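You operate a simulated robot arm through the tools that you are given. There is no shell and no other tool. Be economical: measure what you need, move in short steps, check, and stop when the job is done.

You are at the controls of a simulated robot arm. One attempt, no reset.

Task
Tension the ribbed belt and run it till it tracks true.
Fine: both wheels to their marks, the red one before the start; stop the belt once it runs in the middle.

The check looks at the end state, three seconds after you hand in, the way a careful person would. Anything else that was tipped, shoved, dropped, spilled or broken makes it a failure.

Robot
A 6-joint arm with a two-finger parallel gripper, fixed in place. Base frame: the origin is at the foot of the arm, x ahead of it, y to its left, z up. Readings come in m, degrees, newtons and seconds.
Its first joint turns from -166.0 to 166.0 degrees. Payload 3.91 kg.
The tool frame sits at the grasp point between the pads (the TCP): z along the fingers, y along the line on which they close. The tips reach 0.03 m beyond it. The gripper opens to 0.11 m. The fingers are 0.02 m wide and 0.01 m thick; the gripper's body (0.048 by 0.112 m) begins 0.055 m behind the TCP.
Orientation is that of the tool frame in the base frame, as a unit quaternion [w, x, y, z]. With the fingers straight down and closing along the base's y, the tool's x points along the base's -x, its y along +y and its z along -z.

Tools
- The arm moves only by the tool arm_command. Its argument "deltas" is a list that holds one entry, the list of rows, each a list of 7 numbers: the shift along the tool's x, y, z in m, then the turn, a rotation vector about the tool's x, y, z in degrees, then the gripper command, from -1 (fully open) to 1 (shut), values between in proportion. In form: [[[dx, dy, dz, rx, ry, rz, jaw], ...]]. A call has 1 to 10 rows; each row is the pose to reach, as a shift and turn from the pose commanded when the call began, along the tool's axes at that moment. A row lasts 0.2 s, in which the tool goes at most 0.05 m and 8.6 degrees; a call with a longer step from one row to the next is refused whole, and so is a gripper value outside its range. A pose out of reach is approached as far as the arm can. The call stops where the force on the tool passes 40 N (or 10 N more than at its start, if that is more) or the arm is blocked; 0.2 s more then pass. The fingers move at their own pace (about 0.045 m/s each) and stop on an object; they squeeze with about 33 N. The grip force told is the motor's: it shows also when the fingers shut on nothing. Time passes only in rows, and 0.2 s behind the last, so rows that repeat a pose let the fingers close. The reply holds the time, the measured pose of the TCP, the force on the tool along the base axes, the opening and the grip force, in the units named above and with some noise, with the torque about the TCP (base axes, N m) and any sound that the robot's microphone picked up.
- Cameras (640 x 400 px; columns grow to the right, rows downward): "scene" is fixed at [0.4037, -0.6443, 1.719]; the picture's right is [0.97, -0.24, 0.00], its down [-0.13, -0.54, -0.83] and it looks along [0.20, 0.81, -0.55] (base axes); focal length 374 px, centre (320, 200). "wrist" rides on the gripper at [0.077, 0.007, -0.114] in the tool frame; the picture's right is [-0.09, 1.00, 0.00], its down [-0.80, -0.07, -0.59] and it looks along [-0.59, -0.05, 0.80] (tool axes); focal length 270 px, centre (320, 200).
- get_image(camera): a new picture of that camera. It takes no simulated time.
- move_column(by): slides the trunk up (or, below 0, down) by that many m; the arm rides with it, the base frame stays. It gives what a move gives, with no picture.
- probe_pixels(camera, pixels): for up to 12 pixels [column, row] of the newest picture of that camera ("zoom" is the newest enlarged one), the place [x, y, z] in the base frame of the surface seen there, good to about 0.002 m, but the place of the scene camera against the robot may be out by one fixed shift of up to 0.012 m in any direction. It takes no simulated time.
- close_up(camera, box): a new picture of the part [left, top, right, bottom] of that camera's present view, enlarged. It takes no simulated time.
- finish_job(): hands the job in; it is judged then, once.

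Work in short steps. Measure before you move; look again where a grasp or a placing could have gone wrong, and mend it. You have 80 turns and 38 pictures in all, those below and enlarged ones among them. Open the gripper and draw the arm clear of the work before you hand the job in, unless the task says otherwise; then end with one line.

The tools are called after "Call:" by a JSON object that holds its "method" and its "body". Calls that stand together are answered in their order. arm_command: Moves the arm, as the interface text tells. Its arguments: {"type":"object","properties":{"deltas":{"type":"array"}},"required":["deltas"]} The other tools are called the same way: move_column (by) slides the trunk up or down; get_image (camera) takes a picture; probe_pixels (camera, pixels) gives the place of the surface under pixels of a picture; close_up (camera, box) takes an enlarged picture of a part of a camera's view; finish_job () hands the job in.

At the start:

```text
clock: 0.0
position: [0.4151, 0.2998, 1.2919]
ee_rot: [0.001, -0.001, 1.0, 0.0]
ft_force: [0.1, 0.0, -0.3]
moment: [0.02, 0.01, 0.0]
opening: 0.1099
grasp_force: 0.1
trunk travel left (down, up): [-0.55, 0.06]
```

scene: 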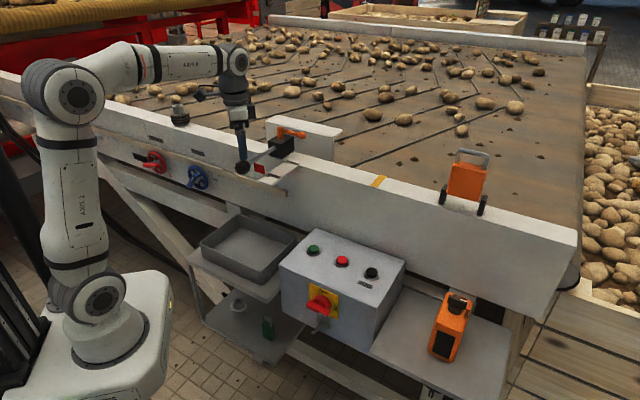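
wrist: 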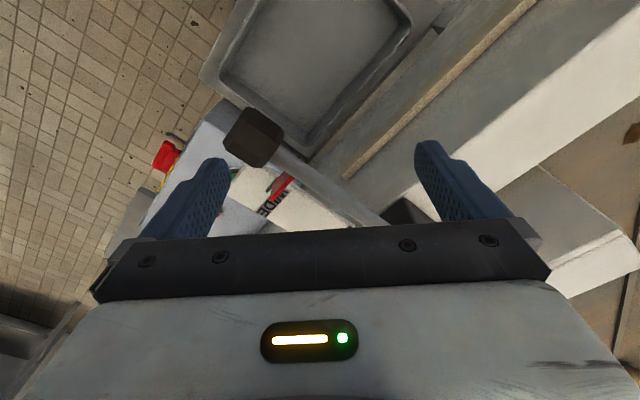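

The scene shows red and blue handwheels around (155,160) and (197,178), and a control box around (340,265). I'll enlarge these areas to read the marks and labels.

Call:
{"method": "close_up", "body": {"camera": "scene", "box": [110, 110, 310, 235]}}

Call:
{"method": "close_up", "body": {"camera": "scene", "box": [270, 220, 430, 320]}}

```text
3.20 times, centred on (210, 172) of scene
```

zoom: 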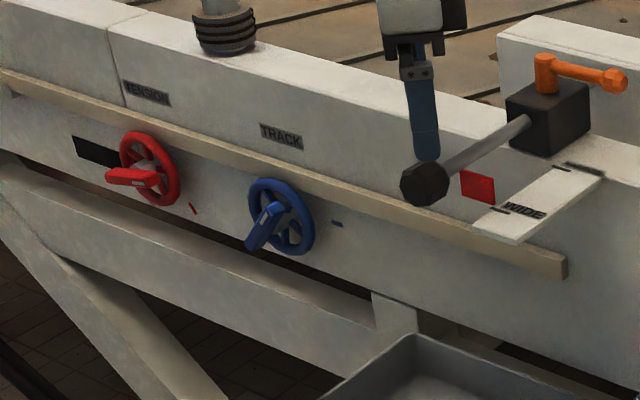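

```text
4.00 times, centred on (350, 270) of scene
```

zoom: 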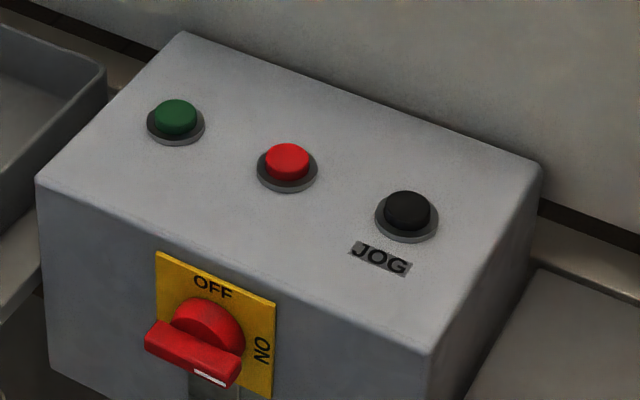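

Red wheel has a grip pointing left and a red tick to its lower right; blue wheel has a blue tick on its right. I'll look closer at both, and at the belt's edge by the yellow mark (380,181).

Call:
{"method": "close_up", "body": {"camera": "scene", "box": [128, 140, 224, 200]}}

Call:
{"method": "close_up", "body": {"camera": "scene", "box": [320, 130, 600, 305]}}

```text
6.67 times, centred on (176, 170) of scene
```

zoom: 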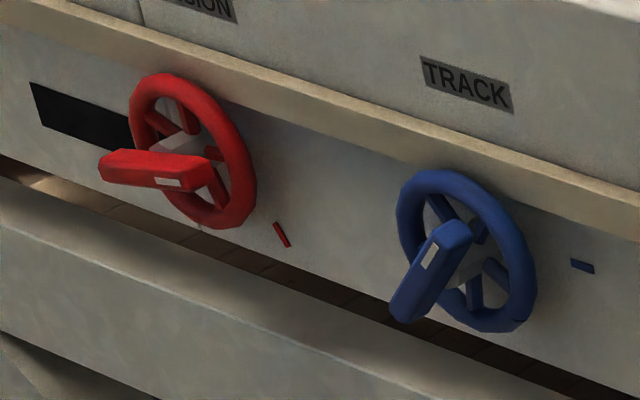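

```text
2.29 times, centred on (460, 218) of scene
```

zoom: 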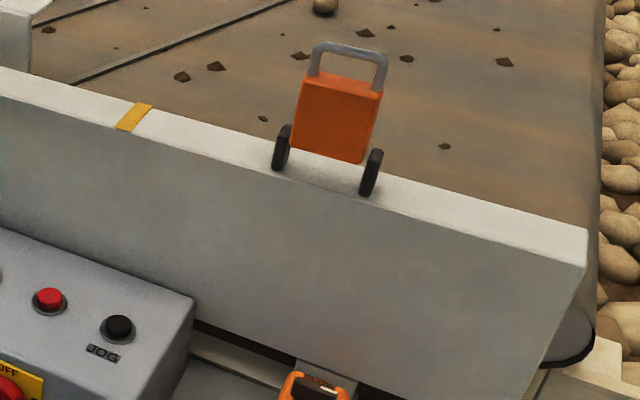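

I'll probe the wheels, bars, ticks and wall for geometry.

Call:
{"method": "probe_pixels", "body": {"camera": "scene", "pixels": [[145.5, 165.5], [153.2, 167.4], [158, 164.6], [153, 152.2], [160.5, 173], [170.3, 175.1], [173, 162.5], [190, 185], [192.8, 178.5], [195.5, 175], [194, 166.4], [215.3, 179.9]]}}

Call:
{"method": "probe_pixels", "body": {"camera": "scene", "pixels": [[314, 249], [342, 260], [371.5, 272], [345, 265], [202.2, 188.6], [167, 183.5], [322, 304], [240, 167], [235, 185], [160, 215], [300, 205], [380, 181]]}}

Call:
{"method": "get_image", "body": {"camera": "scene"}}

```text
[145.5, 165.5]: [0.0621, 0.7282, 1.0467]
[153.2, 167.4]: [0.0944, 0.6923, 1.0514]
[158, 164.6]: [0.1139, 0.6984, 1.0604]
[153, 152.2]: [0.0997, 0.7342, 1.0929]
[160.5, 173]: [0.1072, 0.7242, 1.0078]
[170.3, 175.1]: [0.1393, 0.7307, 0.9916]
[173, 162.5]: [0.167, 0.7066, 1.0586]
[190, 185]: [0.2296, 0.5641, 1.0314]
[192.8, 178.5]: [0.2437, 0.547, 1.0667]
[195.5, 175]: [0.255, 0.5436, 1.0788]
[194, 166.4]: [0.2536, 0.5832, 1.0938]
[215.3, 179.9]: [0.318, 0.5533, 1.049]
```

```text
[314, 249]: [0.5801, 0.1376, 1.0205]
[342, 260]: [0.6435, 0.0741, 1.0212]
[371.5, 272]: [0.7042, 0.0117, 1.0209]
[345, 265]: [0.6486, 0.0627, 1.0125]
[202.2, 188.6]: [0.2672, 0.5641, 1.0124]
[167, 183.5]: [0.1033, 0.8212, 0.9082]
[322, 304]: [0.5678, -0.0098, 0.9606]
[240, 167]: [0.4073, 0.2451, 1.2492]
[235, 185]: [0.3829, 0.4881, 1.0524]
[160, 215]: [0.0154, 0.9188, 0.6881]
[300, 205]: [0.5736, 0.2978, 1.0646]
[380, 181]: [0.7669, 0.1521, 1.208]
```

```text
31 pictures are left
```

scene: 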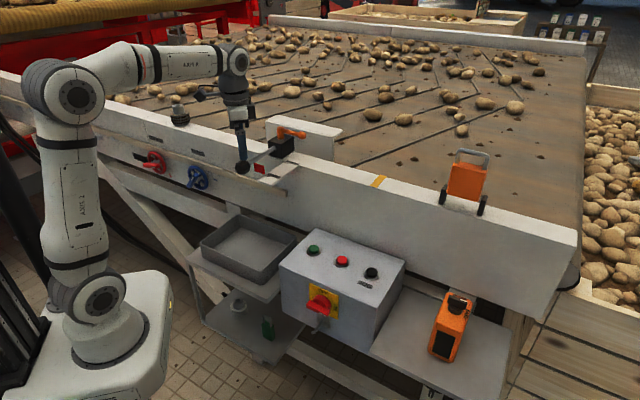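

Wall runs along (1,-1)/√2; red wheel centre ≈ u −0.442, z 1.05, its bar horizontal with its pointer end right and tick at about −68°; blue bar at ≈57° with tick at ≈0°. Both need a clockwise turn. First I lift clear of the knob and yaw 45° to face the wall.

Call:
{"method": "arm_command", "body": {"deltas": [[[0, 0, -0.05, 0, 0, 0, -1], [0, 0, -0.1, 0, 0, 0, -1], [0.03, 0.02, -0.1, 0, 0, -8, -1], [0.06, 0.03, -0.1, 0, 0, -16, -1], [0.09, 0.04, -0.1, 0, 0, -24, -1], [0.12, 0.06, -0.1, 0, 0, -32, -1], [0.14, 0.08, -0.1, 0, 0, -40, -1], [0.16, 0.1, -0.1, 0, 0, -45, -1]]]}}

```text
clock: 1.8
position: [0.2546, 0.399, 1.3914]
ee_rot: [0.0, -0.384, 0.923, 0.0]
ft_force: [0.6, 0.2, 0.9]
moment: [0.04, 0.01, 0.0]
opening: 0.1101
grasp_force: 0.1
trunk travel left (down, up): [-0.55, 0.06]
```

Yaw is right. Now I pitch the tool up towards horizontal while moving left along the wall.

Call:
{"method": "arm_command", "body": {"deltas": [[[0, 0.02, 0, 0, -8.5, 0, -1], [0, 0.04, 0, 0, -17, 0, -1], [0, 0.06, 0, 0, -25.5, 0, -1], [0, 0.08, 0, 0, -34, 0, -1], [0, 0.1, 0, 0, -42.5, 0, -1], [0, 0.12, 0, 0, -51, 0, -1], [0, 0.14, 0, 0, -59.5, 0, -1], [0, 0.16, 0, 0, -68, 0, -1], [0, 0.18, 0, 0, -76.5, 0, -1], [0, 0.2, 0, 0, -85, 0, -1]]]}}

```text
clock: 4.0
position: [0.1127, 0.542, 1.393]
ee_rot: [0.625, -0.283, 0.68, 0.259]
ft_force: [-0.5, -0.7, 0.0]
moment: [-0.03, 0.0, -0.03]
opening: 0.1098
grasp_force: 0.0
trunk travel left (down, up): [-0.55, 0.06]
```

Finishing the pitch and descending to the red wheel's height, about 0.13 m short of its bar.

Call:
{"method": "arm_command", "body": {"deltas": [[[0.0, 0.017, -0.014, 0, -5, 0, -1], [0.04, 0.034, -0.014, 0, -5, 0, -1], [0.08, 0.051, -0.014, 0, -5, 0, -1], [0.12, 0.068, -0.014, 0, -5, 0, -1], [0.16, 0.085, -0.014, 0, -5, 0, -1], [0.2, 0.102, -0.014, 0, -5, 0, -1], [0.24, 0.12, -0.014, 0, -5, 0, -1], [0.275, 0.138, -0.014, 0, -5, 0, -1], [0.302, 0.138, -0.014, 0, -5, 0, -1]]]}}

Call:
{"method": "get_image", "body": {"camera": "wrist"}}

```text
clock: 6.0
position: [-0.0145, 0.6106, 1.0905]
ee_rot: [0.654, -0.272, 0.652, 0.271]
ft_force: [-0.4, 0.4, -0.7]
moment: [0.01, 0.01, -0.03]
opening: 0.1101
grasp_force: 0.0
trunk travel left (down, up): [-0.55, 0.06]
```

```text
30 pictures are left
```

wrist: 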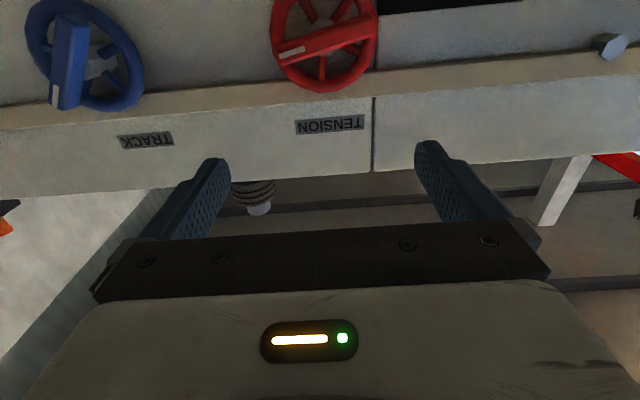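

The wrist picture (upside down) shows the red bar from (285,50) to (372,25) with the mark left (world right). I probe it and the rim through the wrist camera.

Call:
{"method": "probe_pixels", "body": {"camera": "wrist", "pixels": [[282, 53], [293, 49], [323, 40], [355, 30], [370, 22], [322, 84], [278, 30], [370, 60], [66, 25], [66, 60], [56, 95], [338, 123]]}}

Call:
{"method": "close_up", "body": {"camera": "wrist", "box": [240, 0, 400, 100]}}

```text
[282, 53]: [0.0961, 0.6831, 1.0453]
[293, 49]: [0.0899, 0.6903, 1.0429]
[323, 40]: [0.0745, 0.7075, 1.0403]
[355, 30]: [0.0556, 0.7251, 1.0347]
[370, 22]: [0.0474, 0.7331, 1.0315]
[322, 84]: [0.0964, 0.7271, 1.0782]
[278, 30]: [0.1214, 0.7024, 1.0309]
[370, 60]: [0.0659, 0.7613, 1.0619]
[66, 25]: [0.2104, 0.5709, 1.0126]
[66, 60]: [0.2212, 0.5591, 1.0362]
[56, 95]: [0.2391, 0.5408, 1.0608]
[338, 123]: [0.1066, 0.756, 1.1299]
```

```text
4.00 times, centred on (320, 50) of wrist
```

zoom: 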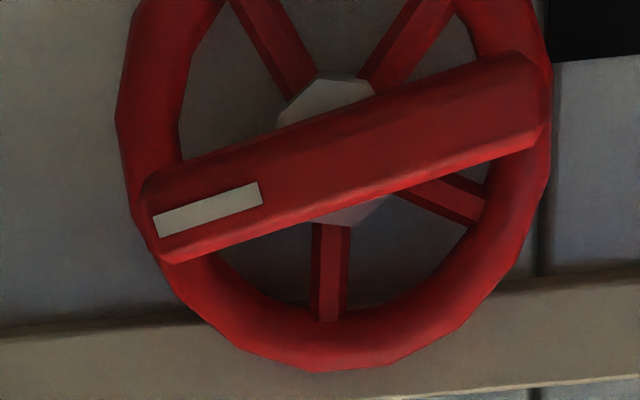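

Red bar centre ≈ u −0.4495, z 1.040, front face d≈0.552, tilt ≈ 11°. I centre on it and roll the tool counter-clockwise so the jaws straddle the bar.

Call:
{"method": "arm_command", "body": {"deltas": [[[0.01, 0.0, 0.0, 0, 0, -8.5, -1], [0.02, 0.0, 0.0, 0, 0, -17, -1], [0.03, 0.0, 0.0, 0, 0, -25.5, -1], [0.04, 0.0, 0.0, 0, 0, -34, -1], [0.0505, 0.0075, 0.0, 0, 0, -42.5, -1], [0.0505, 0.0075, 0.0, 0, 0, -51, -1], [0.0505, 0.0075, 0.0, 0, 0, -59.5, -1], [0.0505, 0.0075, 0.0, 0, 0, -68, -1], [0.0505, 0.0075, 0.01, 0, 0, -76.5, -1], [0.0505, 0.0075, 0.02, 0, 0, -85, -1]]]}}

Call:
{"method": "arm_command", "body": {"deltas": [[[0, 0, 0, 0, 0, -8, -1], [0, 0, 0, 0, 0, -16, -1]]]}}

Call:
{"method": "get_image", "body": {"camera": "wrist"}}

```text
clock: 8.2
position: [-0.0034, 0.6308, 1.0418]
ee_rot: [0.665, -0.641, 0.297, -0.243]
ft_force: [0.4, 0.0, 0.5]
moment: [0.03, -0.02, 0.01]
opening: 0.1102
grasp_force: 0.0
trunk travel left (down, up): [-0.55, 0.06]
```

```text
clock: 8.8
position: [-0.004, 0.6293, 1.0421]
ee_rot: [-0.624, 0.677, -0.205, 0.332]
ft_force: [-0.4, -0.3, -0.4]
moment: [-0.04, 0.02, -0.01]
opening: 0.1098
grasp_force: 0.1
trunk travel left (down, up): [-0.55, 0.06]
```

```text
28 pictures are left
```

wrist: 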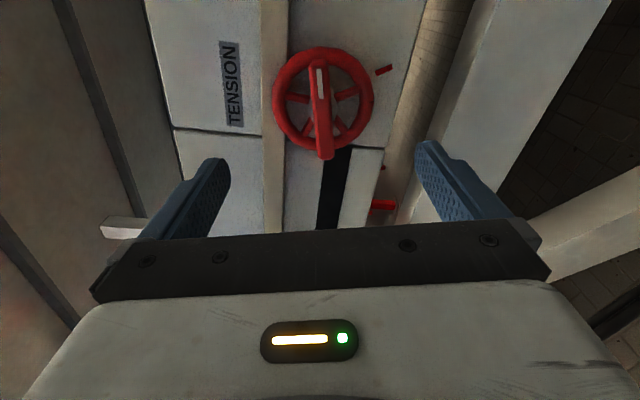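

The bar is well centred between the jaws at (318,105); the tick is at (384,70) and there's a red item at (383,205). I zoom and probe.

Call:
{"method": "close_up", "body": {"camera": "wrist", "box": [230, 30, 470, 230]}}

Call:
{"method": "probe_pixels", "body": {"camera": "wrist", "pixels": [[319, 67], [322, 103], [325, 152], [377, 72.5], [391, 67.5], [383, 205], [383, 167], [323, 51], [323, 152], [278, 100], [369, 100], [340, 170]]}}

```text
2.00 times, centred on (350, 130) of wrist
```

zoom: 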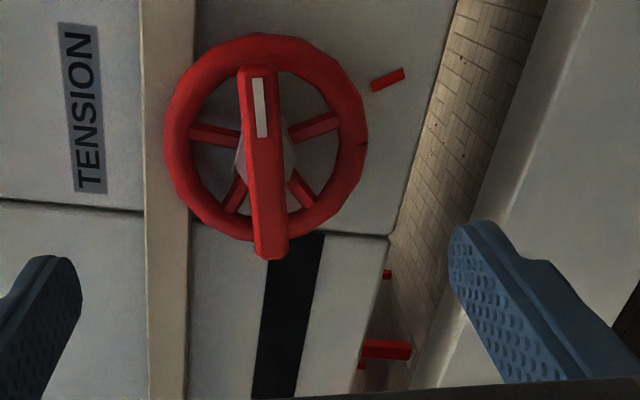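

```text
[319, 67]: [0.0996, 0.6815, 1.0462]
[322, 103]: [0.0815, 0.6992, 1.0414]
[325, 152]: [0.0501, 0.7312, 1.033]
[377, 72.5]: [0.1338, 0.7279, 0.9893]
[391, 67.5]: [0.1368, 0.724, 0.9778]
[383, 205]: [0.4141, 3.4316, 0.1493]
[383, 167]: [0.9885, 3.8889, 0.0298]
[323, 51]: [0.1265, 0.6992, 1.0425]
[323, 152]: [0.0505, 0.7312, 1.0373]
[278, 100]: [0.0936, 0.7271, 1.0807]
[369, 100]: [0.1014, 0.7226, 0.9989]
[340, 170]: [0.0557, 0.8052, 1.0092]
```

There's a fine dark line on the rim near wrist (361,102); I look closer to see whether it's a mark or a texture seam.

Call:
{"method": "close_up", "body": {"camera": "wrist", "box": [265, 40, 405, 165]}}

```text
3.20 times, centred on (335, 102) of wrist
```

zoom: 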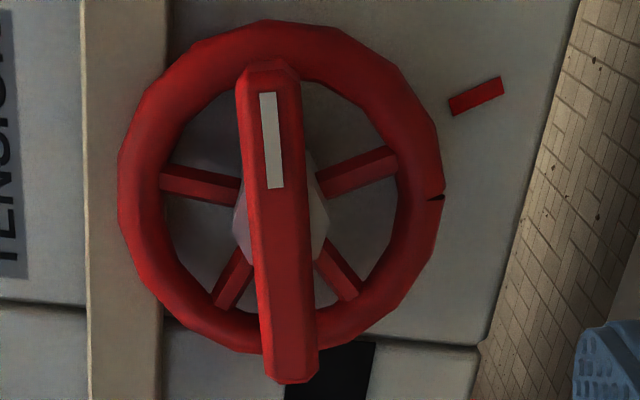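

That dark line is just a mesh seam; the white mark is the pointer, ~75° of clockwise turn to the tick. I narrow the jaws and advance over the bar.

Call:
{"method": "arm_command", "body": {"deltas": [[[0, 0, 0, 0, 0, 0, 0.18], [0, 0.002, 0.02, 0, 0, 0, 0.18], [0, 0.002, 0.04, 0, 0, 0, 0.18], [0, 0.002, 0.06, 0, 0, 0, 0.18], [0, 0.002, 0.075, 0, 0, 0, 0.18], [0, 0.002, 0.085, 0, 0, 0, 0.18], [0, 0.002, 0.095, 0, 0, 0, 0.18]]]}}

Call:
{"method": "get_image", "body": {"camera": "wrist"}}

```text
clock: 10.4
position: [0.0647, 0.6968, 1.0405]
ee_rot: [-0.624, 0.676, -0.207, 0.333]
ft_force: [0.0, -0.9, 0.2]
moment: [0.02, -0.01, -0.04]
opening: 0.045
grasp_force: 0.0
trunk travel left (down, up): [-0.55, 0.06]
```

```text
25 pictures are left
```

wrist: 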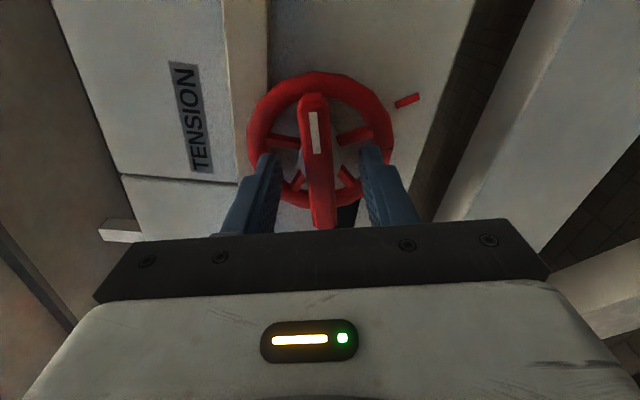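

Jaws straddle the bar centrally. Closing.

Call:
{"method": "arm_command", "body": {"deltas": [[[0, 0, 0, 0, 0, 0, 1], [0, 0, 0, 0, 0, 0, 1], [0, 0, 0, 0, 0, 0, 1], [0, 0, 0, 0, 0, 0, 1]]]}}

```text
clock: 11.4
position: [0.0633, 0.6968, 1.0401]
ee_rot: [-0.624, 0.676, -0.207, 0.332]
ft_force: [0.3, 2.3, 2.3]
moment: [0.01, -0.02, 0.0]
opening: 0.0159
grasp_force: 44.9
trunk travel left (down, up): [-0.55, 0.06]
```

Gripped (opening 0.016). Turning clockwise by 68° first, then checking.

Call:
{"method": "arm_command", "body": {"deltas": [[[0, 0, 0, 0, 0, 6.8, 1], [0, 0, 0, 0, 0, 13.6, 1], [0, 0, 0, 0, 0, 20.4, 1], [0, 0, 0, 0, 0, 27.2, 1], [0, 0, 0, 0, 0, 34, 1], [0, 0, 0, 0, 0, 40.8, 1], [0, 0, 0, 0, 0, 47.6, 1], [0, 0, 0, 0, 0, 54.4, 1], [0, 0, 0, 0, 0, 61.2, 1], [0, 0, 0, 0, 0, 68, 1]]]}}

Call:
{"method": "get_image", "body": {"camera": "wrist"}}

```text
clock: 13.6
position: [0.0627, 0.6984, 1.0365]
ee_rot: [0.702, -0.446, 0.55, 0.075]
ft_force: [-4.1, -2.6, -23.2]
moment: [0.4, -0.32, 0.49]
opening: 0.0159
grasp_force: 44.9
trunk travel left (down, up): [-0.55, 0.06]
```

```text
24 pictures are left
```

wrist: 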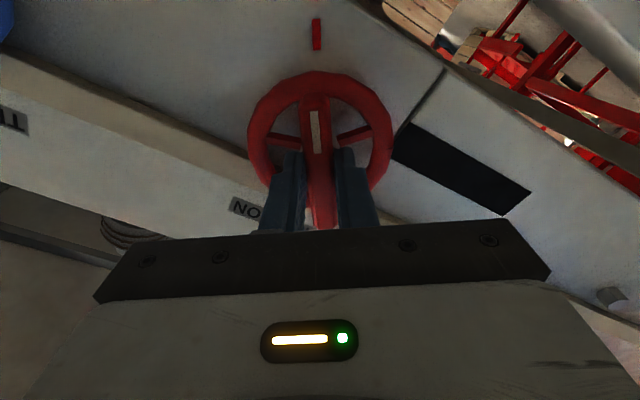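

The bar's mark now points nearly at the tick (316,33). I zoom and measure the remaining angle.

Call:
{"method": "close_up", "body": {"camera": "wrist", "box": [240, 10, 400, 110]}}

Call:
{"method": "probe_pixels", "body": {"camera": "wrist", "pixels": [[315.5, 20], [317, 47], [312.5, 112], [315, 147], [319, 185], [321, 220], [250, 133], [390, 133], [314, 75], [314, 98]]}}

```text
4.00 times, centred on (320, 60) of wrist
```

zoom: 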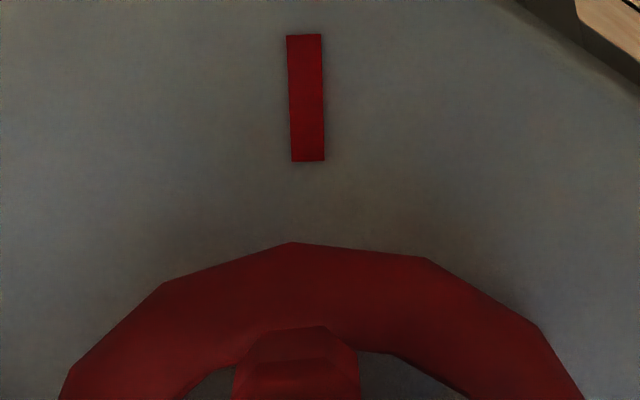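

```text
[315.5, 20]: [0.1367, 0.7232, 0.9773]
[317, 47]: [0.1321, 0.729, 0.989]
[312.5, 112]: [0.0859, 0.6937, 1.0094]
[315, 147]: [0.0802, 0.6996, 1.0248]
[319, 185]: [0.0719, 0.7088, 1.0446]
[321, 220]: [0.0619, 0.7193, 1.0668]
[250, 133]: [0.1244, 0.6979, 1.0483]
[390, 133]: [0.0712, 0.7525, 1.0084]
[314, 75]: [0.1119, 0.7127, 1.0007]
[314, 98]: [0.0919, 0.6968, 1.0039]
```

Bar is at ≈ −58°, tick about −60 to −62°. I add 2.5°, then open and back out to inspect.

Call:
{"method": "arm_command", "body": {"deltas": [[[0, 0, 0, 0, 0, 2.5, 1], [0, 0, 0, 0, 0, 2.5, 1], [0, 0, 0, 0, 0, 2.5, 0.18], [0, 0, 0, 0, 0, 2.5, 0.18], [0, 0, 0, 0, 0, 2.5, 0.18], [0, 0, -0.02, 0, 0, 2.5, 0.18], [0, 0, -0.05, 0, 0, 2.5, 0.18], [0, 0, -0.08, 0, 0, 2.5, 0.18]]]}}

Call:
{"method": "close_up", "body": {"camera": "wrist", "box": [220, 0, 420, 160]}}

```text
clock: 15.4
position: [0.0068, 0.6414, 1.0405]
ee_rot: [0.701, -0.433, 0.559, 0.089]
ft_force: [-0.5, 0.3, 0.0]
moment: [-0.02, -0.02, 0.0]
opening: 0.0451
grasp_force: 0.0
trunk travel left (down, up): [-0.55, 0.06]
```

```text
2.50 times, centred on (320, 80) of wrist
```

zoom: 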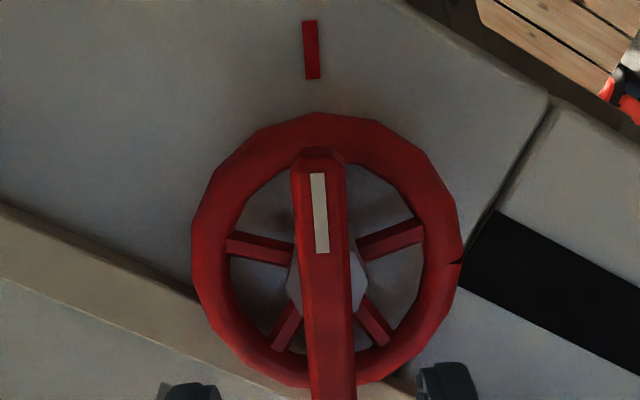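

Bar and tick look parallel. Probing the bar edges, hub and tick for alignment.

Call:
{"method": "probe_pixels", "body": {"camera": "zoom", "pixels": [[310, 25], [313, 75], [318, 175], [323, 250], [330, 380], [326, 300], [320, 130], [205, 240], [449, 265], [288, 300], [366, 295]]}}

Call:
{"method": "close_up", "body": {"camera": "scene", "box": [128, 140, 224, 200]}}

```text
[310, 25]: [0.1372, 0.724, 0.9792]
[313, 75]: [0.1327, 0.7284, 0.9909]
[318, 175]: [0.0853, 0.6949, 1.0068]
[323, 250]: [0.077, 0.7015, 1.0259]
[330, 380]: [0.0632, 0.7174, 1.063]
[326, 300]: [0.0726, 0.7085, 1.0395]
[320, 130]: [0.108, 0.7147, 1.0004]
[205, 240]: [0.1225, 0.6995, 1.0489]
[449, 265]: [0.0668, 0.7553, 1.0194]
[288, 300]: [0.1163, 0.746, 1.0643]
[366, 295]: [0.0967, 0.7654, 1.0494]
```

```text
6.67 times, centred on (176, 170) of scene
```

zoom: 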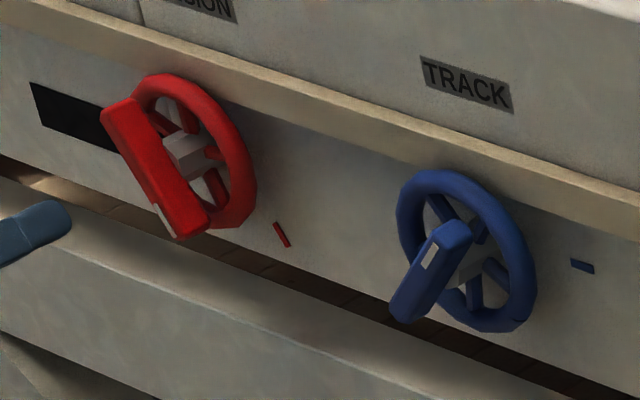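

Bar −60.6° vs tick −60 to −61.7°: red is on its mark. Next I move right to the blue wheel, rolling the jaws to straddle its ~57° bar.

Call:
{"method": "arm_command", "body": {"deltas": [[[0, 0, -0.02, 0, 0, -8.5, -0.5], [0.0168, -0.0284, -0.03, 0, 0, -17, -0.5], [0.0335, -0.0569, -0.03, 0, 0, -25.5, -0.5], [0.0503, -0.0853, -0.03, 0, 0, -34, -0.5], [0.067, -0.1138, -0.03, 0, 0, -42.5, -0.5], [0.0838, -0.1422, -0.03, 0, 0, -51, -0.5], [0.1, -0.17, -0.03, 0, 0, -59.5, -0.5], [0.1117, -0.1896, -0.03, 0, 0, -68, -0.5], [0.1117, -0.1896, -0.03, 0, 0, -76.5, -0.5], [0.1117, -0.1896, -0.03, 0, 0, -85, -0.5]]]}}

Call:
{"method": "arm_command", "body": {"deltas": [[[0, 0, 0, 0, 0, -8, -0.5], [0, 0, 0, 0, 0, -16, -0.5], [0, 0, 0, 0, 0, -24, -0.5], [0, 0, 0, 0, 0, -31, -0.5]]]}}

Call:
{"method": "get_image", "body": {"camera": "wrist"}}

```text
clock: 17.6
position: [0.1417, 0.4626, 1.041]
ee_rot: [-0.577, 0.697, -0.118, 0.408]
ft_force: [0.2, 0.0, 1.0]
moment: [-0.02, -0.01, -0.01]
opening: 0.0823
grasp_force: 0.0
trunk travel left (down, up): [-0.55, 0.06]
```

```text
clock: 18.6
position: [0.1414, 0.463, 1.0411]
ee_rot: [-0.446, 0.704, 0.072, 0.549]
ft_force: [0.2, -0.1, 0.1]
moment: [0.02, -0.06, 0.01]
opening: 0.0824
grasp_force: 0.1
trunk travel left (down, up): [-0.55, 0.06]
```

```text
20 pictures are left
```

wrist: 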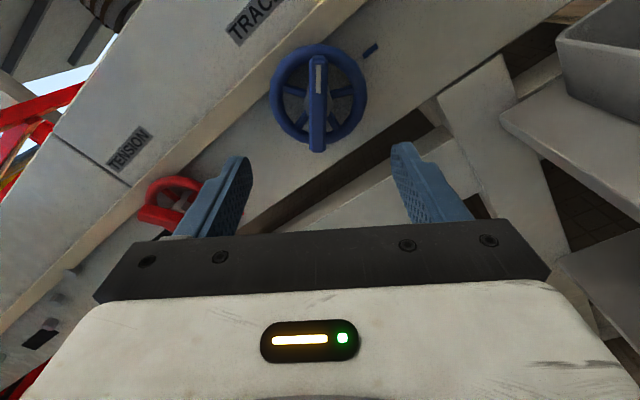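

Reached with full roll; blue bar lies centred (317,100), tick at (370,50). Probing for offset and angle.

Call:
{"method": "probe_pixels", "body": {"camera": "wrist", "pixels": [[318, 63], [317.5, 100], [317, 140], [366, 53], [374, 47], [276, 95], [362, 95], [318, 49]]}}

Call:
{"method": "close_up", "body": {"camera": "wrist", "box": [240, 30, 400, 165]}}

```text
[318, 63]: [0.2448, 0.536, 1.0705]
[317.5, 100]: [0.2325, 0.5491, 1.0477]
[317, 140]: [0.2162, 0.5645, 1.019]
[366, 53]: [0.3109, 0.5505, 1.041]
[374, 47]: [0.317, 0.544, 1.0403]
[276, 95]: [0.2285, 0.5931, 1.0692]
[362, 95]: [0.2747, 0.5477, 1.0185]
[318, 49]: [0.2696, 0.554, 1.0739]
```

```text
2.96 times, centred on (320, 98) of wrist
```

zoom: 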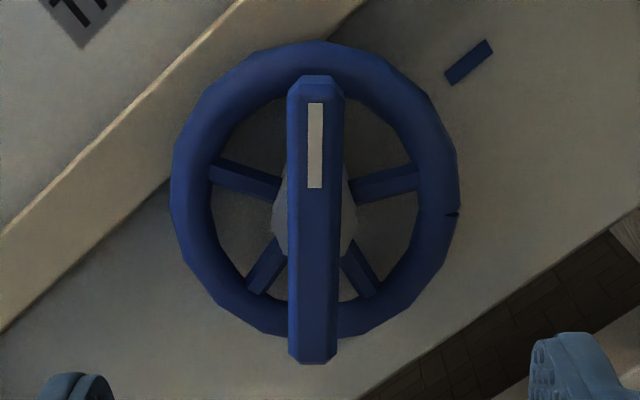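

Blue bar is at ≈52°, centre u −0.228, z 1.041, tick at ≈0°. Rotate +5° to match the bar, narrow jaws and advance.

Call:
{"method": "arm_command", "body": {"deltas": [[[0, 0, 0, 0, 0, 5, 0.18], [0, 0, 0.02, 0, 0, 5, 0.18], [0, 0, 0.045, 0, 0, 5, 0.18], [0, 0, 0.07, 0, 0, 5, 0.18], [0, 0, 0.085, 0, 0, 5, 0.18], [0, 0, 0.1, 0, 0, 5, 0.18], [0, 0, 0.111, 0, 0, 5, 0.18]]]}}

Call:
{"method": "arm_command", "body": {"deltas": [[[0, 0, 0, 0, 0, 0, 1], [0, 0, 0, 0, 0, 0, 1], [0, 0, 0, 0, 0, 0, 1], [0, 0, 0, 0, 0, 0, 1]]]}}

```text
clock: 20.2
position: [0.222, 0.5418, 1.0422]
ee_rot: [-0.472, 0.705, 0.042, 0.527]
ft_force: [-0.8, 0.1, -0.2]
moment: [-0.01, -0.03, 0.01]
opening: 0.0453
grasp_force: 0.1
trunk travel left (down, up): [-0.55, 0.06]
```

```text
clock: 21.2
position: [0.2198, 0.5425, 1.0411]
ee_rot: [-0.472, 0.705, 0.04, 0.528]
ft_force: [-3.2, 14.0, 14.1]
moment: [-0.19, 0.27, 0.35]
opening: 0.0161
grasp_force: 45.1
trunk travel left (down, up): [-0.55, 0.06]
```

Gripped (0.016). Turning clockwise 50°.

Call:
{"method": "arm_command", "body": {"deltas": [[[0, 0, 0, 0, 0, 6.25, 1], [0, 0, 0, 0, 0, 12.5, 1], [0, 0, 0, 0, 0, 18.75, 1], [0, 0, 0, 0, 0, 25, 1], [0, 0, 0, 0, 0, 31.25, 1], [0, 0, 0, 0, 0, 37.5, 1], [0, 0, 0, 0, 0, 43.75, 1], [0, 0, 0, 0, 0, 50, 1]]]}}

Call:
{"method": "get_image", "body": {"camera": "wrist"}}

```text
clock: 23.0
position: [0.2201, 0.5427, 1.0402]
ee_rot: [-0.65, 0.657, -0.262, 0.278]
ft_force: [4.0, 15.1, 14.8]
moment: [0.27, -0.24, -0.02]
opening: 0.0157
grasp_force: 45.1
trunk travel left (down, up): [-0.55, 0.06]
```

```text
18 pictures are left
```

wrist: 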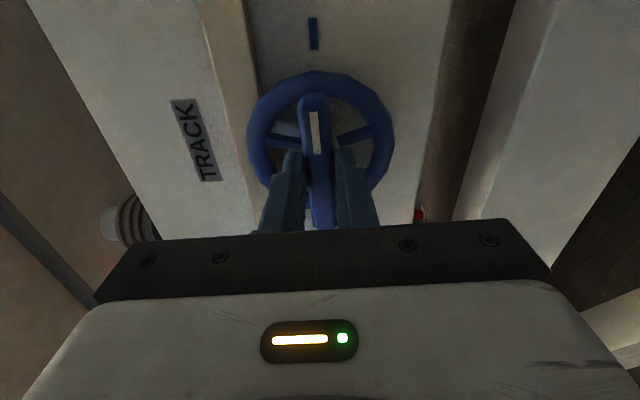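

Nearly there; probing bar and tick.

Call:
{"method": "probe_pixels", "body": {"camera": "wrist", "pixels": [[312.5, 20], [314, 47], [314.5, 115], [316, 148], [319, 185], [321, 220], [252, 130], [390, 130]]}}

```text
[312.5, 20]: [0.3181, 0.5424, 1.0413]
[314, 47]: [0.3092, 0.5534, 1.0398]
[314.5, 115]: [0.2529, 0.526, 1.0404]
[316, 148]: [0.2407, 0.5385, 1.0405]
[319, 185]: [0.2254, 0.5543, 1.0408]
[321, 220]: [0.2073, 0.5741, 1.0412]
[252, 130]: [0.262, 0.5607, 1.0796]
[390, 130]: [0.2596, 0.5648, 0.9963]
```

Bar z is 1.0404–1.0412 along its length and the tick's z is 1.040: level and on the mark. Open, back out and check.

Call:
{"method": "arm_command", "body": {"deltas": [[[0, 0, 0, 0, 0, 0, 0.18], [0, 0, 0, 0, 0, 0, 0.18], [0, 0, 0, 0, 0, 0, 0.18], [0, 0, -0.02, 0, 0, 0, 0.18], [0, 0, -0.05, 0, 0, 0, 0.18], [0, 0, -0.09, 0, 0, 0, 0.18], [0, 0, -0.13, 0, 0, 0, 0.18]]]}}

Call:
{"method": "get_image", "body": {"camera": "wrist"}}

```text
clock: 24.6
position: [0.1283, 0.4476, 1.0405]
ee_rot: [-0.651, 0.655, -0.262, 0.279]
ft_force: [0.6, 0.5, 0.1]
moment: [-0.02, 0.02, -0.01]
opening: 0.0453
grasp_force: 0.0
trunk travel left (down, up): [-0.55, 0.06]
```

```text
17 pictures are left
```

wrist: 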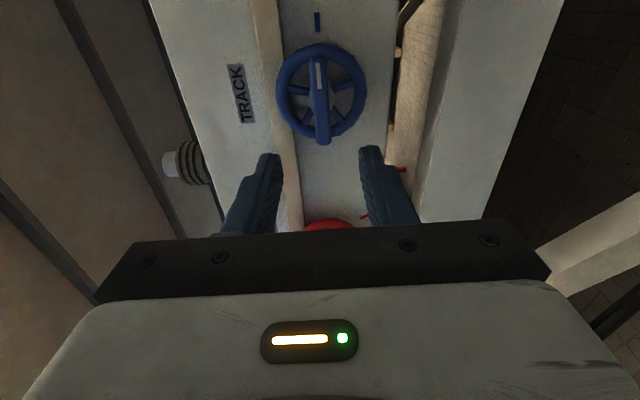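

Blue is on its mark too. Now I raise and pitch the tool down for the buttons, well above the knob.

Call:
{"method": "arm_command", "body": {"deltas": [[[0, -0.035, 0, -8.5, 0, 0, 1], [0, -0.07, 0, -17, 0, 0, 1], [0, -0.105, 0, -25.5, 0, 0, 1], [0, -0.14, 0, -34, 0, 0, 1], [0, -0.175, 0, -42.5, 0, 0, 1], [0, -0.21, 0, -51, 0, 0, 1], [0, -0.245, 0, -59.5, 0, 0, 1], [0, -0.28, 0, -68, 0, 0, 1], [0, -0.315, 0, -76.5, 0, 0, 1], [0, -0.35, 0, -85, 0, 0, 1]]]}}

```text
clock: 26.8
position: [0.1215, 0.4579, 1.3894]
ee_rot: [-0.033, 0.923, -0.381, 0.028]
ft_force: [0.9, 0.0, 0.6]
moment: [-0.01, 0.01, -0.01]
opening: 0.0
grasp_force: 33.3
trunk travel left (down, up): [-0.55, 0.06]
```

Now traverse right along the wall at height towards the control box, levelling the tool.

Call:
{"method": "arm_command", "body": {"deltas": [[[0.045, 0, 0, -4.7, -1.5, 0, 1], [0.09, 0, 0, -4.7, -1.5, 0, 1], [0.135, 0, 0, -4.7, -1.5, 0, 1], [0.18, 0, 0, -4.7, -1.5, 0, 1], [0.225, 0, 0, -4.7, -1.5, 0, 1], [0.27, 0, 0, -4.7, -1.5, 0, 1], [0.315, 0, 0, -4.7, -1.5, 0, 1], [0.36, 0, 0, -4.7, -1.5, 0, 1], [0.405, 0, 0, -4.7, -1.5, 0, 1], [0.45, 0, 0, -4.7, -1.5, 0, 1]]]}}

Call:
{"method": "get_image", "body": {"camera": "wrist"}}

```text
clock: 29.0
position: [0.4425, 0.135, 1.4015]
ee_rot: [-0.002, 0.924, -0.382, 0.0]
ft_force: [0.4, -0.2, 0.0]
moment: [0.06, 0.01, -0.01]
opening: 0.0002
grasp_force: 32.9
trunk travel left (down, up): [-0.55, 0.06]
```

```text
16 pictures are left
```

wrist: 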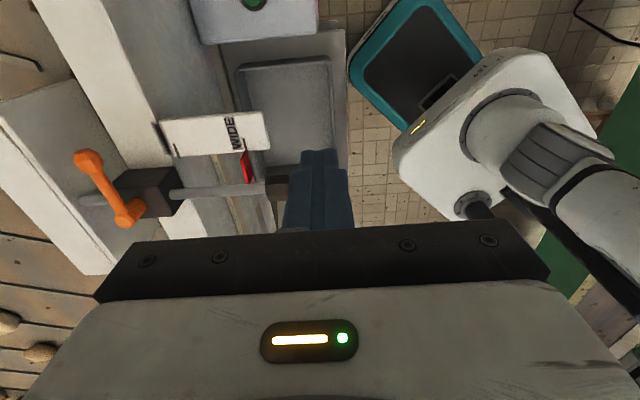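

Green button is up-picture at (254,3). Move above it and lower to z≈1.12.

Call:
{"method": "arm_command", "body": {"deltas": [[[0.032, -0.031, 0, 0, 0, 0, 1], [0.064, -0.062, 0, 0, 0, 0, 1], [0.095, -0.0926, 0, 0, 0, 0, 1], [0.095, -0.0926, 0.045, 0, 0, 0, 1], [0.095, -0.0926, 0.09, 0, 0, 0, 1], [0.095, -0.0926, 0.135, 0, 0, 0, 1], [0.095, -0.0926, 0.18, 0, 0, 0, 1], [0.095, -0.0926, 0.225, 0, 0, 0, 1], [0.095, -0.0926, 0.27, 0, 0, 0, 1]]]}}

Call:
{"method": "get_image", "body": {"camera": "wrist"}}

```text
clock: 31.0
position: [0.574, 0.1402, 1.1323]
ee_rot: [-0.003, 0.924, -0.382, 0.001]
ft_force: [0.0, -0.1, -0.4]
moment: [0.01, -0.01, -0.03]
opening: 0.0004
grasp_force: 32.2
trunk travel left (down, up): [-0.55, 0.06]
```

```text
15 pictures are left
```

wrist: 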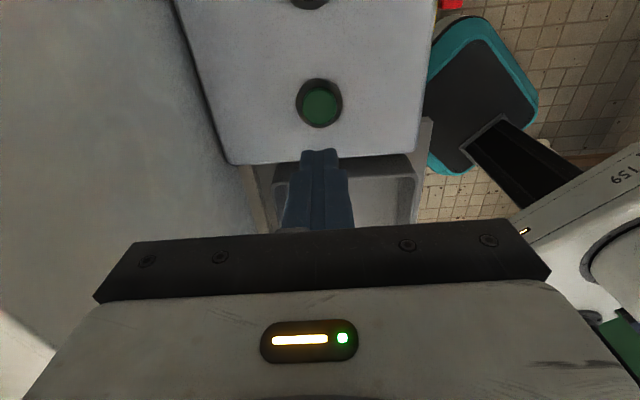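

Green button seen at (320,105), red's edge at (310,2). Probing for exact places.

Call:
{"method": "probe_pixels", "body": {"camera": "wrist", "pixels": [[320, 105], [310, 105], [331, 105], [320, 93], [320, 118], [310, 2], [300, 130], [280, 60], [360, 60]]}}

```text
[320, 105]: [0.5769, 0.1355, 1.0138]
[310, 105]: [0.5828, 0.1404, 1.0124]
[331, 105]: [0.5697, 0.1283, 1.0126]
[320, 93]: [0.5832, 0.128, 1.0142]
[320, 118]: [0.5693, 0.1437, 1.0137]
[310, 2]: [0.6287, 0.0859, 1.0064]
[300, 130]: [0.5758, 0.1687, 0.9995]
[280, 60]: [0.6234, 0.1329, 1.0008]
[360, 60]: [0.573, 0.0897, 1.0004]
```

Green centre ≈ (0.5765, 0.1352), top 1.014. Press gently about 4 mm and retract.

Call:
{"method": "arm_command", "body": {"deltas": [[[0.0053, 0.0018, 0.04, 0, 0, 0, 1], [0.0053, 0.0018, 0.075, 0, 0, 0, 1], [0.0053, 0.0018, 0.085, 0, 0, 0, 1], [0.0053, 0.0018, 0.089, 0, 0, 0, 1], [0.0053, 0.0018, 0.0915, 0, 0, 0, 1], [0.0053, 0.0018, 0.0935, 0, 0, 0, 1], [0.0053, 0.0018, 0.085, 0, 0, 0, 1], [0.0053, 0.0018, 0.06, 0, 0, 0, 1]]]}}

Call:
{"method": "get_image", "body": {"camera": "scene"}}

```text
clock: 32.8
position: [0.5776, 0.1322, 1.072]
ee_rot: [-0.002, 0.924, -0.382, 0.001]
ft_force: [-1.0, -0.1, -1.2]
moment: [0.0, 0.0, -0.03]
opening: 0.0001
grasp_force: 33.1
trunk travel left (down, up): [-0.55, 0.06]
heard: click
```

```text
14 pictures are left
```

scene: 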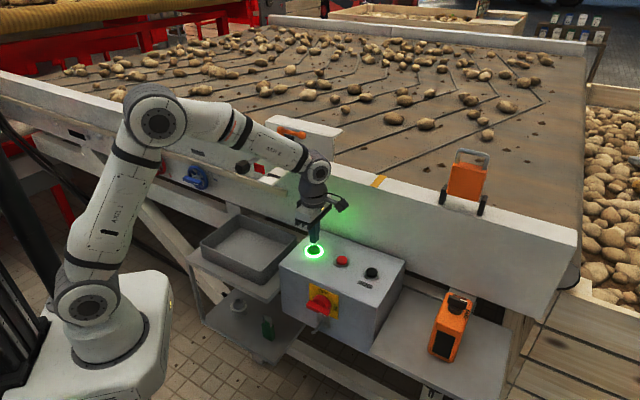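

Green is lit and the belt is running. Checking where the belt runs between its edges.

Call:
{"method": "close_up", "body": {"camera": "scene", "box": [320, 30, 640, 230]}}

Call:
{"method": "arm_command", "body": {"deltas": [[[0.02, 0, -0.01, 0, 0, 0, 1], [0.05, 0, -0.01, 0, 0, 0, 1], [0.0885, -0.001, -0.01, 0, 0, 0, 1]]]}}

Call:
{"method": "close_up", "body": {"camera": "scene", "box": [320, 30, 640, 230]}}

```text
2.00 times, centred on (480, 130) of scene
```

zoom: 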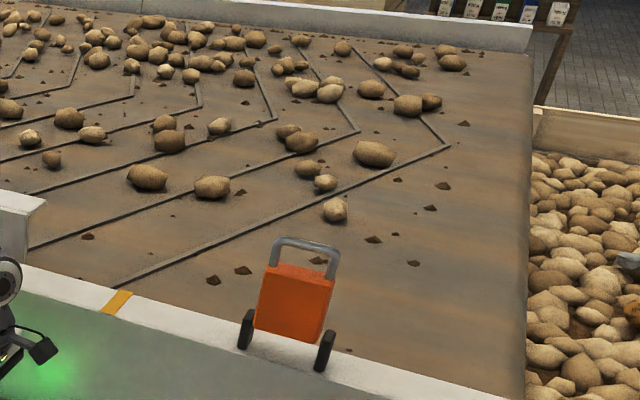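

```text
clock: 33.6
position: [0.6396, 0.0677, 1.0802]
ee_rot: [-0.002, 0.924, -0.382, 0.001]
ft_force: [0.0, -0.5, 0.6]
moment: [-0.02, 0.02, -0.02]
opening: 0.0
grasp_force: 33.3
trunk travel left (down, up): [-0.55, 0.06]
```

```text
2.00 times, centred on (480, 130) of scene
```

zoom: 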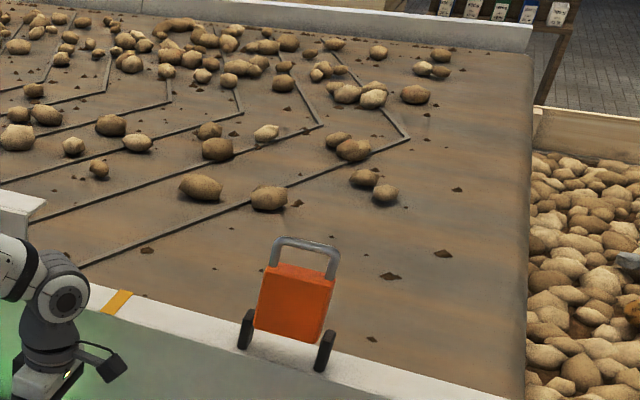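

The belt carries potatoes to the right. I look at the belt's discharge end and probe the rib apexes and belt edges to judge the tracking.

Call:
{"method": "close_up", "body": {"camera": "scene", "box": [500, 190, 640, 300]}}

Call:
{"method": "get_image", "body": {"camera": "scene"}}

Call:
{"method": "probe_pixels", "body": {"camera": "scene", "pixels": [[524, 98.5], [481, 93], [560, 60], [560, 240], [585, 60], [581, 200], [375, 155], [395, 195], [400, 195], [470, 46], [477, 53], [360, 160]]}}

```text
3.64 times, centred on (570, 245) of scene
```

zoom: 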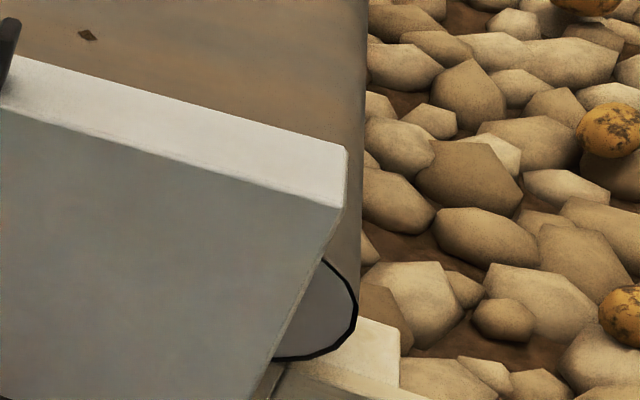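

```text
10 pictures are left
```

scene: 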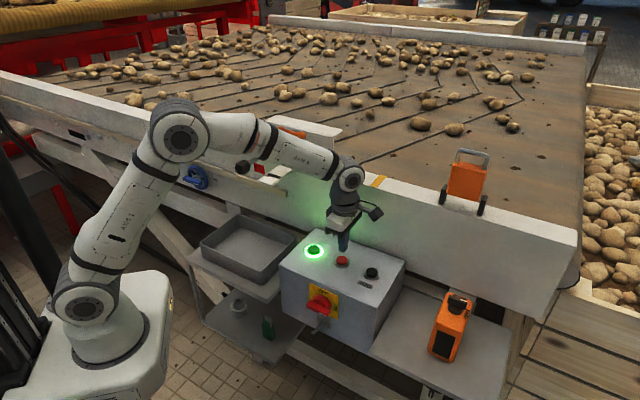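

```text
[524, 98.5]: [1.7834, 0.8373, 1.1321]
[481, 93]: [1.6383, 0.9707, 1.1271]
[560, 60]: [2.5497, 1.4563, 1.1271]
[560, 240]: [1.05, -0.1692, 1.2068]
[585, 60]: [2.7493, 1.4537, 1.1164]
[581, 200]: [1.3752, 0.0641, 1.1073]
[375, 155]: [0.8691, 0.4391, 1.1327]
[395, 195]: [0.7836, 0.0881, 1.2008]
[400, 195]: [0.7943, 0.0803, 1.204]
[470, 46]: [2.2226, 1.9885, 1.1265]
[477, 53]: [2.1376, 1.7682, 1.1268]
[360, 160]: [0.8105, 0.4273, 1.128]
```

Rib apexes sit at d≈1.85 against belt bounds ≈0.67–3.0 (middle ≈1.84). I let it run 2 s while hovering over red, and compare.

Call:
{"method": "arm_command", "body": {"deltas": [[[0, 0, 0, 0, 0, 0, 1], [0, 0, 0, 0, 0, 0, 1], [0, 0, 0, 0, 0, 0, 1], [0, 0, 0, 0, 0, 0, 1], [0, 0, 0, 0, 0, 0, 1], [0, 0, 0, 0, 0, 0, 1], [0, 0, 0, 0, 0, 0, 1], [0, 0, 0, 0, 0, 0, 1]]]}}

Call:
{"method": "get_image", "body": {"camera": "scene"}}

```text
clock: 35.4
position: [0.639, 0.0693, 1.0803]
ee_rot: [-0.003, 0.924, -0.382, 0.001]
ft_force: [-0.4, -0.1, -0.6]
moment: [0.0, 0.02, 0.0]
opening: 0.0002
grasp_force: 33.2
trunk travel left (down, up): [-0.55, 0.06]
```

```text
9 pictures are left
```

scene: 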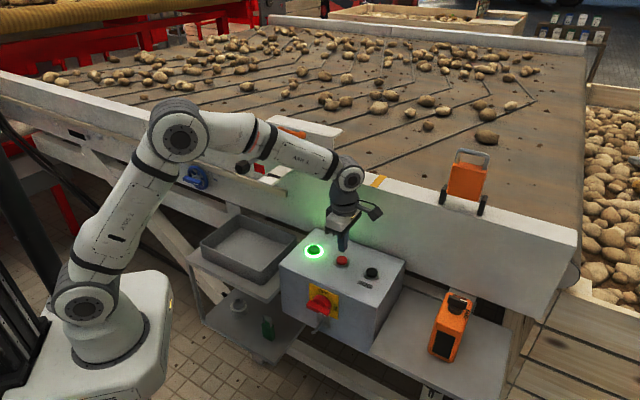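

Zooming on the apexes and far wall to measure lateral drift precisely.

Call:
{"method": "close_up", "body": {"camera": "scene", "box": [440, 30, 600, 130]}}

```text
4.00 times, centred on (520, 80) of scene
```

zoom: 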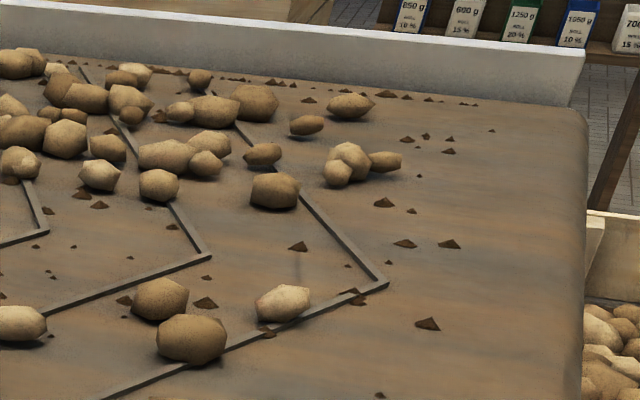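

Probing apexes, wall base and belt end corner.

Call:
{"method": "probe_pixels", "body": {"camera": "zoom", "pixels": [[387, 284], [211, 255], [48, 232], [400, 85], [400, 92], [500, 96], [500, 101], [565, 106], [565, 102], [578, 112], [400, 96], [582, 390]]}}

```text
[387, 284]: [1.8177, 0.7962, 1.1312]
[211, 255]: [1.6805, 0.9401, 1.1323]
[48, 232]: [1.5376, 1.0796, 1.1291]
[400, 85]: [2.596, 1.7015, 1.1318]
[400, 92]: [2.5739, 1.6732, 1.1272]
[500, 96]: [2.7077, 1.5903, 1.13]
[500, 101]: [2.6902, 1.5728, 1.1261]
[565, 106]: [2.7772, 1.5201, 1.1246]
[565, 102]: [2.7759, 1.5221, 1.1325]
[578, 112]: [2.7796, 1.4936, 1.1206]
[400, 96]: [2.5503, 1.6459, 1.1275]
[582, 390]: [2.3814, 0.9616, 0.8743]
```

Apex d ≈1.850 steady; far wall at 3.039. I'll probe the near rail's inner edge, and the pixel spots where apexes were at t=32.8, to detect drift.

Call:
{"method": "probe_pixels", "body": {"camera": "scene", "pixels": [[545, 104], [500, 95.5], [458, 89], [524, 99], [481, 93], [420, 198], [420, 194], [420, 191], [420, 188], [420, 185], [578, 262], [568, 275]]}}

```text
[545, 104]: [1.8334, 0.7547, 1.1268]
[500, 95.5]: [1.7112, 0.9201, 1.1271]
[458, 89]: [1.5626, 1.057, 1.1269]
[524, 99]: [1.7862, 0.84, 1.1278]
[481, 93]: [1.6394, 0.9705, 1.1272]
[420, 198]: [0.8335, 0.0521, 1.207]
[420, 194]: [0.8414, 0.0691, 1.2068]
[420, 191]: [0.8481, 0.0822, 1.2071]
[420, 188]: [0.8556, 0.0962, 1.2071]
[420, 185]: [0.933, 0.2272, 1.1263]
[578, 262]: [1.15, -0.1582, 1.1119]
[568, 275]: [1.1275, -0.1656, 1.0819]
```

Zooming again on the drum end to compare the belt edge (black ring) with the t=33.6 view.

Call:
{"method": "close_up", "body": {"camera": "scene", "box": [500, 190, 640, 300]}}

```text
3.64 times, centred on (570, 245) of scene
```

zoom: 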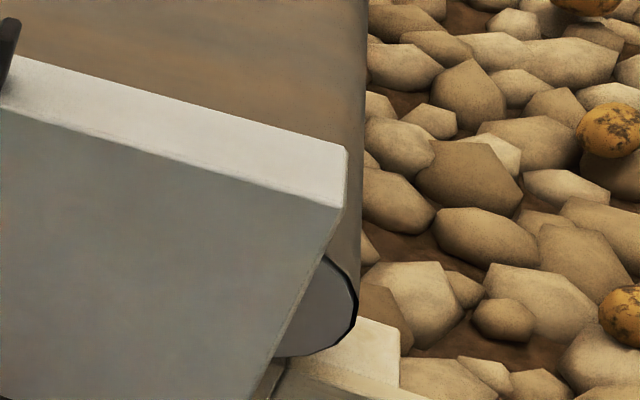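

The black belt edge now shows slightly less of itself below the drum: the belt is creeping toward the middle. I let it run on about 6 s.

Call:
{"method": "arm_command", "body": {"deltas": [[[0, 0, 0, 0, 0, 0, 1], [0, 0, 0, 0, 0, 0, 1], [0, 0, 0, 0, 0, 0, 1], [0, 0, 0, 0, 0, 0, 1], [0, 0, 0, 0, 0, 0, 1], [0, 0, 0, 0, 0, 0, 1], [0, 0, 0, 0, 0, 0, 1], [0, 0, 0, 0, 0, 0, 1], [0, 0, 0, 0, 0, 0, 1], [0, 0, 0, 0, 0, 0, 1]]]}}

Call:
{"method": "arm_command", "body": {"deltas": [[[0, 0, 0, 0, 0, 0, 1], [0, 0, 0, 0, 0, 0, 1], [0, 0, 0, 0, 0, 0, 1], [0, 0, 0, 0, 0, 0, 1], [0, 0, 0, 0, 0, 0, 1], [0, 0, 0, 0, 0, 0, 1], [0, 0, 0, 0, 0, 0, 1], [0, 0, 0, 0, 0, 0, 1], [0, 0, 0, 0, 0, 0, 1], [0, 0, 0, 0, 0, 0, 1]]]}}

Call:
{"method": "close_up", "body": {"camera": "scene", "box": [500, 190, 640, 300]}}

```text
clock: 37.6
position: [0.6392, 0.0696, 1.0813]
ee_rot: [-0.002, 0.924, -0.382, 0.0]
ft_force: [0.0, -0.3, 0.2]
moment: [0.05, -0.04, 0.04]
opening: 0.0001
grasp_force: 33.4
trunk travel left (down, up): [-0.55, 0.06]
```

```text
clock: 39.8
position: [0.6391, 0.0682, 1.0802]
ee_rot: [-0.002, 0.924, -0.382, 0.001]
ft_force: [-0.1, 0.3, -0.2]
moment: [0.0, -0.01, 0.0]
opening: 0.0
grasp_force: 33.3
trunk travel left (down, up): [-0.55, 0.06]
```

```text
3.64 times, centred on (570, 245) of scene
```

zoom: 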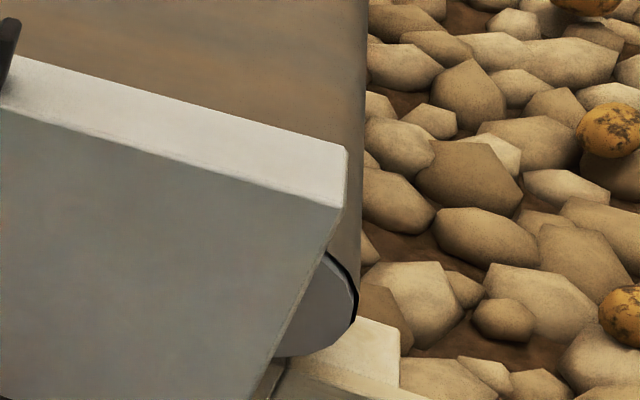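

The belt edge has drawn further in (drum rim now visible outside it). Measuring both edge and apex now.

Call:
{"method": "probe_pixels", "body": {"camera": "zoom", "pixels": [[346, 266], [340, 257], [333, 268], [320, 300], [300, 340], [352, 290], [345, 235], [330, 330]]}}

Call:
{"method": "close_up", "body": {"camera": "scene", "box": [440, 30, 600, 130]}}

```text
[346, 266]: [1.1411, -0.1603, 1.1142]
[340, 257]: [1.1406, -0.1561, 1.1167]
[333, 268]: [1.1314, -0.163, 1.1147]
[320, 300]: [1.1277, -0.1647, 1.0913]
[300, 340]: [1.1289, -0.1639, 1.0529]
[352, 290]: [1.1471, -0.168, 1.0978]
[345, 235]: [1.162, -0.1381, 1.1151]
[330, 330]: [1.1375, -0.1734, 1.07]
```

```text
4.00 times, centred on (520, 80) of scene
```

zoom: 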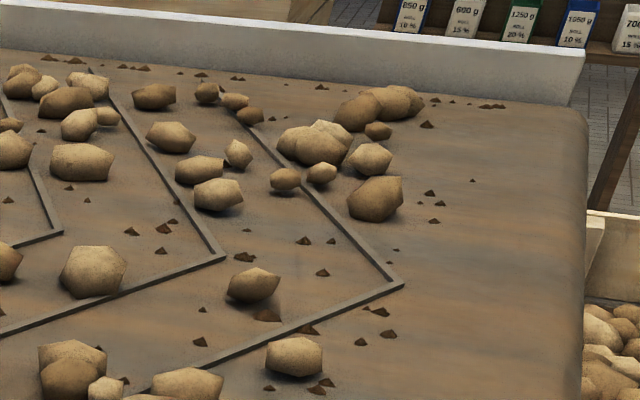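

Probing the apexes.

Call:
{"method": "probe_pixels", "body": {"camera": "zoom", "pixels": [[403, 284], [227, 258], [63, 232], [400, 280], [490, 97], [490, 100], [560, 103], [565, 110]]}}

```text
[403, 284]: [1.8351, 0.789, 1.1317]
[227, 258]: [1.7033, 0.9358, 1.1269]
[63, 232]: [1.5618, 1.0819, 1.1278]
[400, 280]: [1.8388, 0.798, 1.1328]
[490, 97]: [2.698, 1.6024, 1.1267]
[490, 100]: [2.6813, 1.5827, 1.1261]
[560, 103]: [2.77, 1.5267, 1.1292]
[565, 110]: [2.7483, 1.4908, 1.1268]
```

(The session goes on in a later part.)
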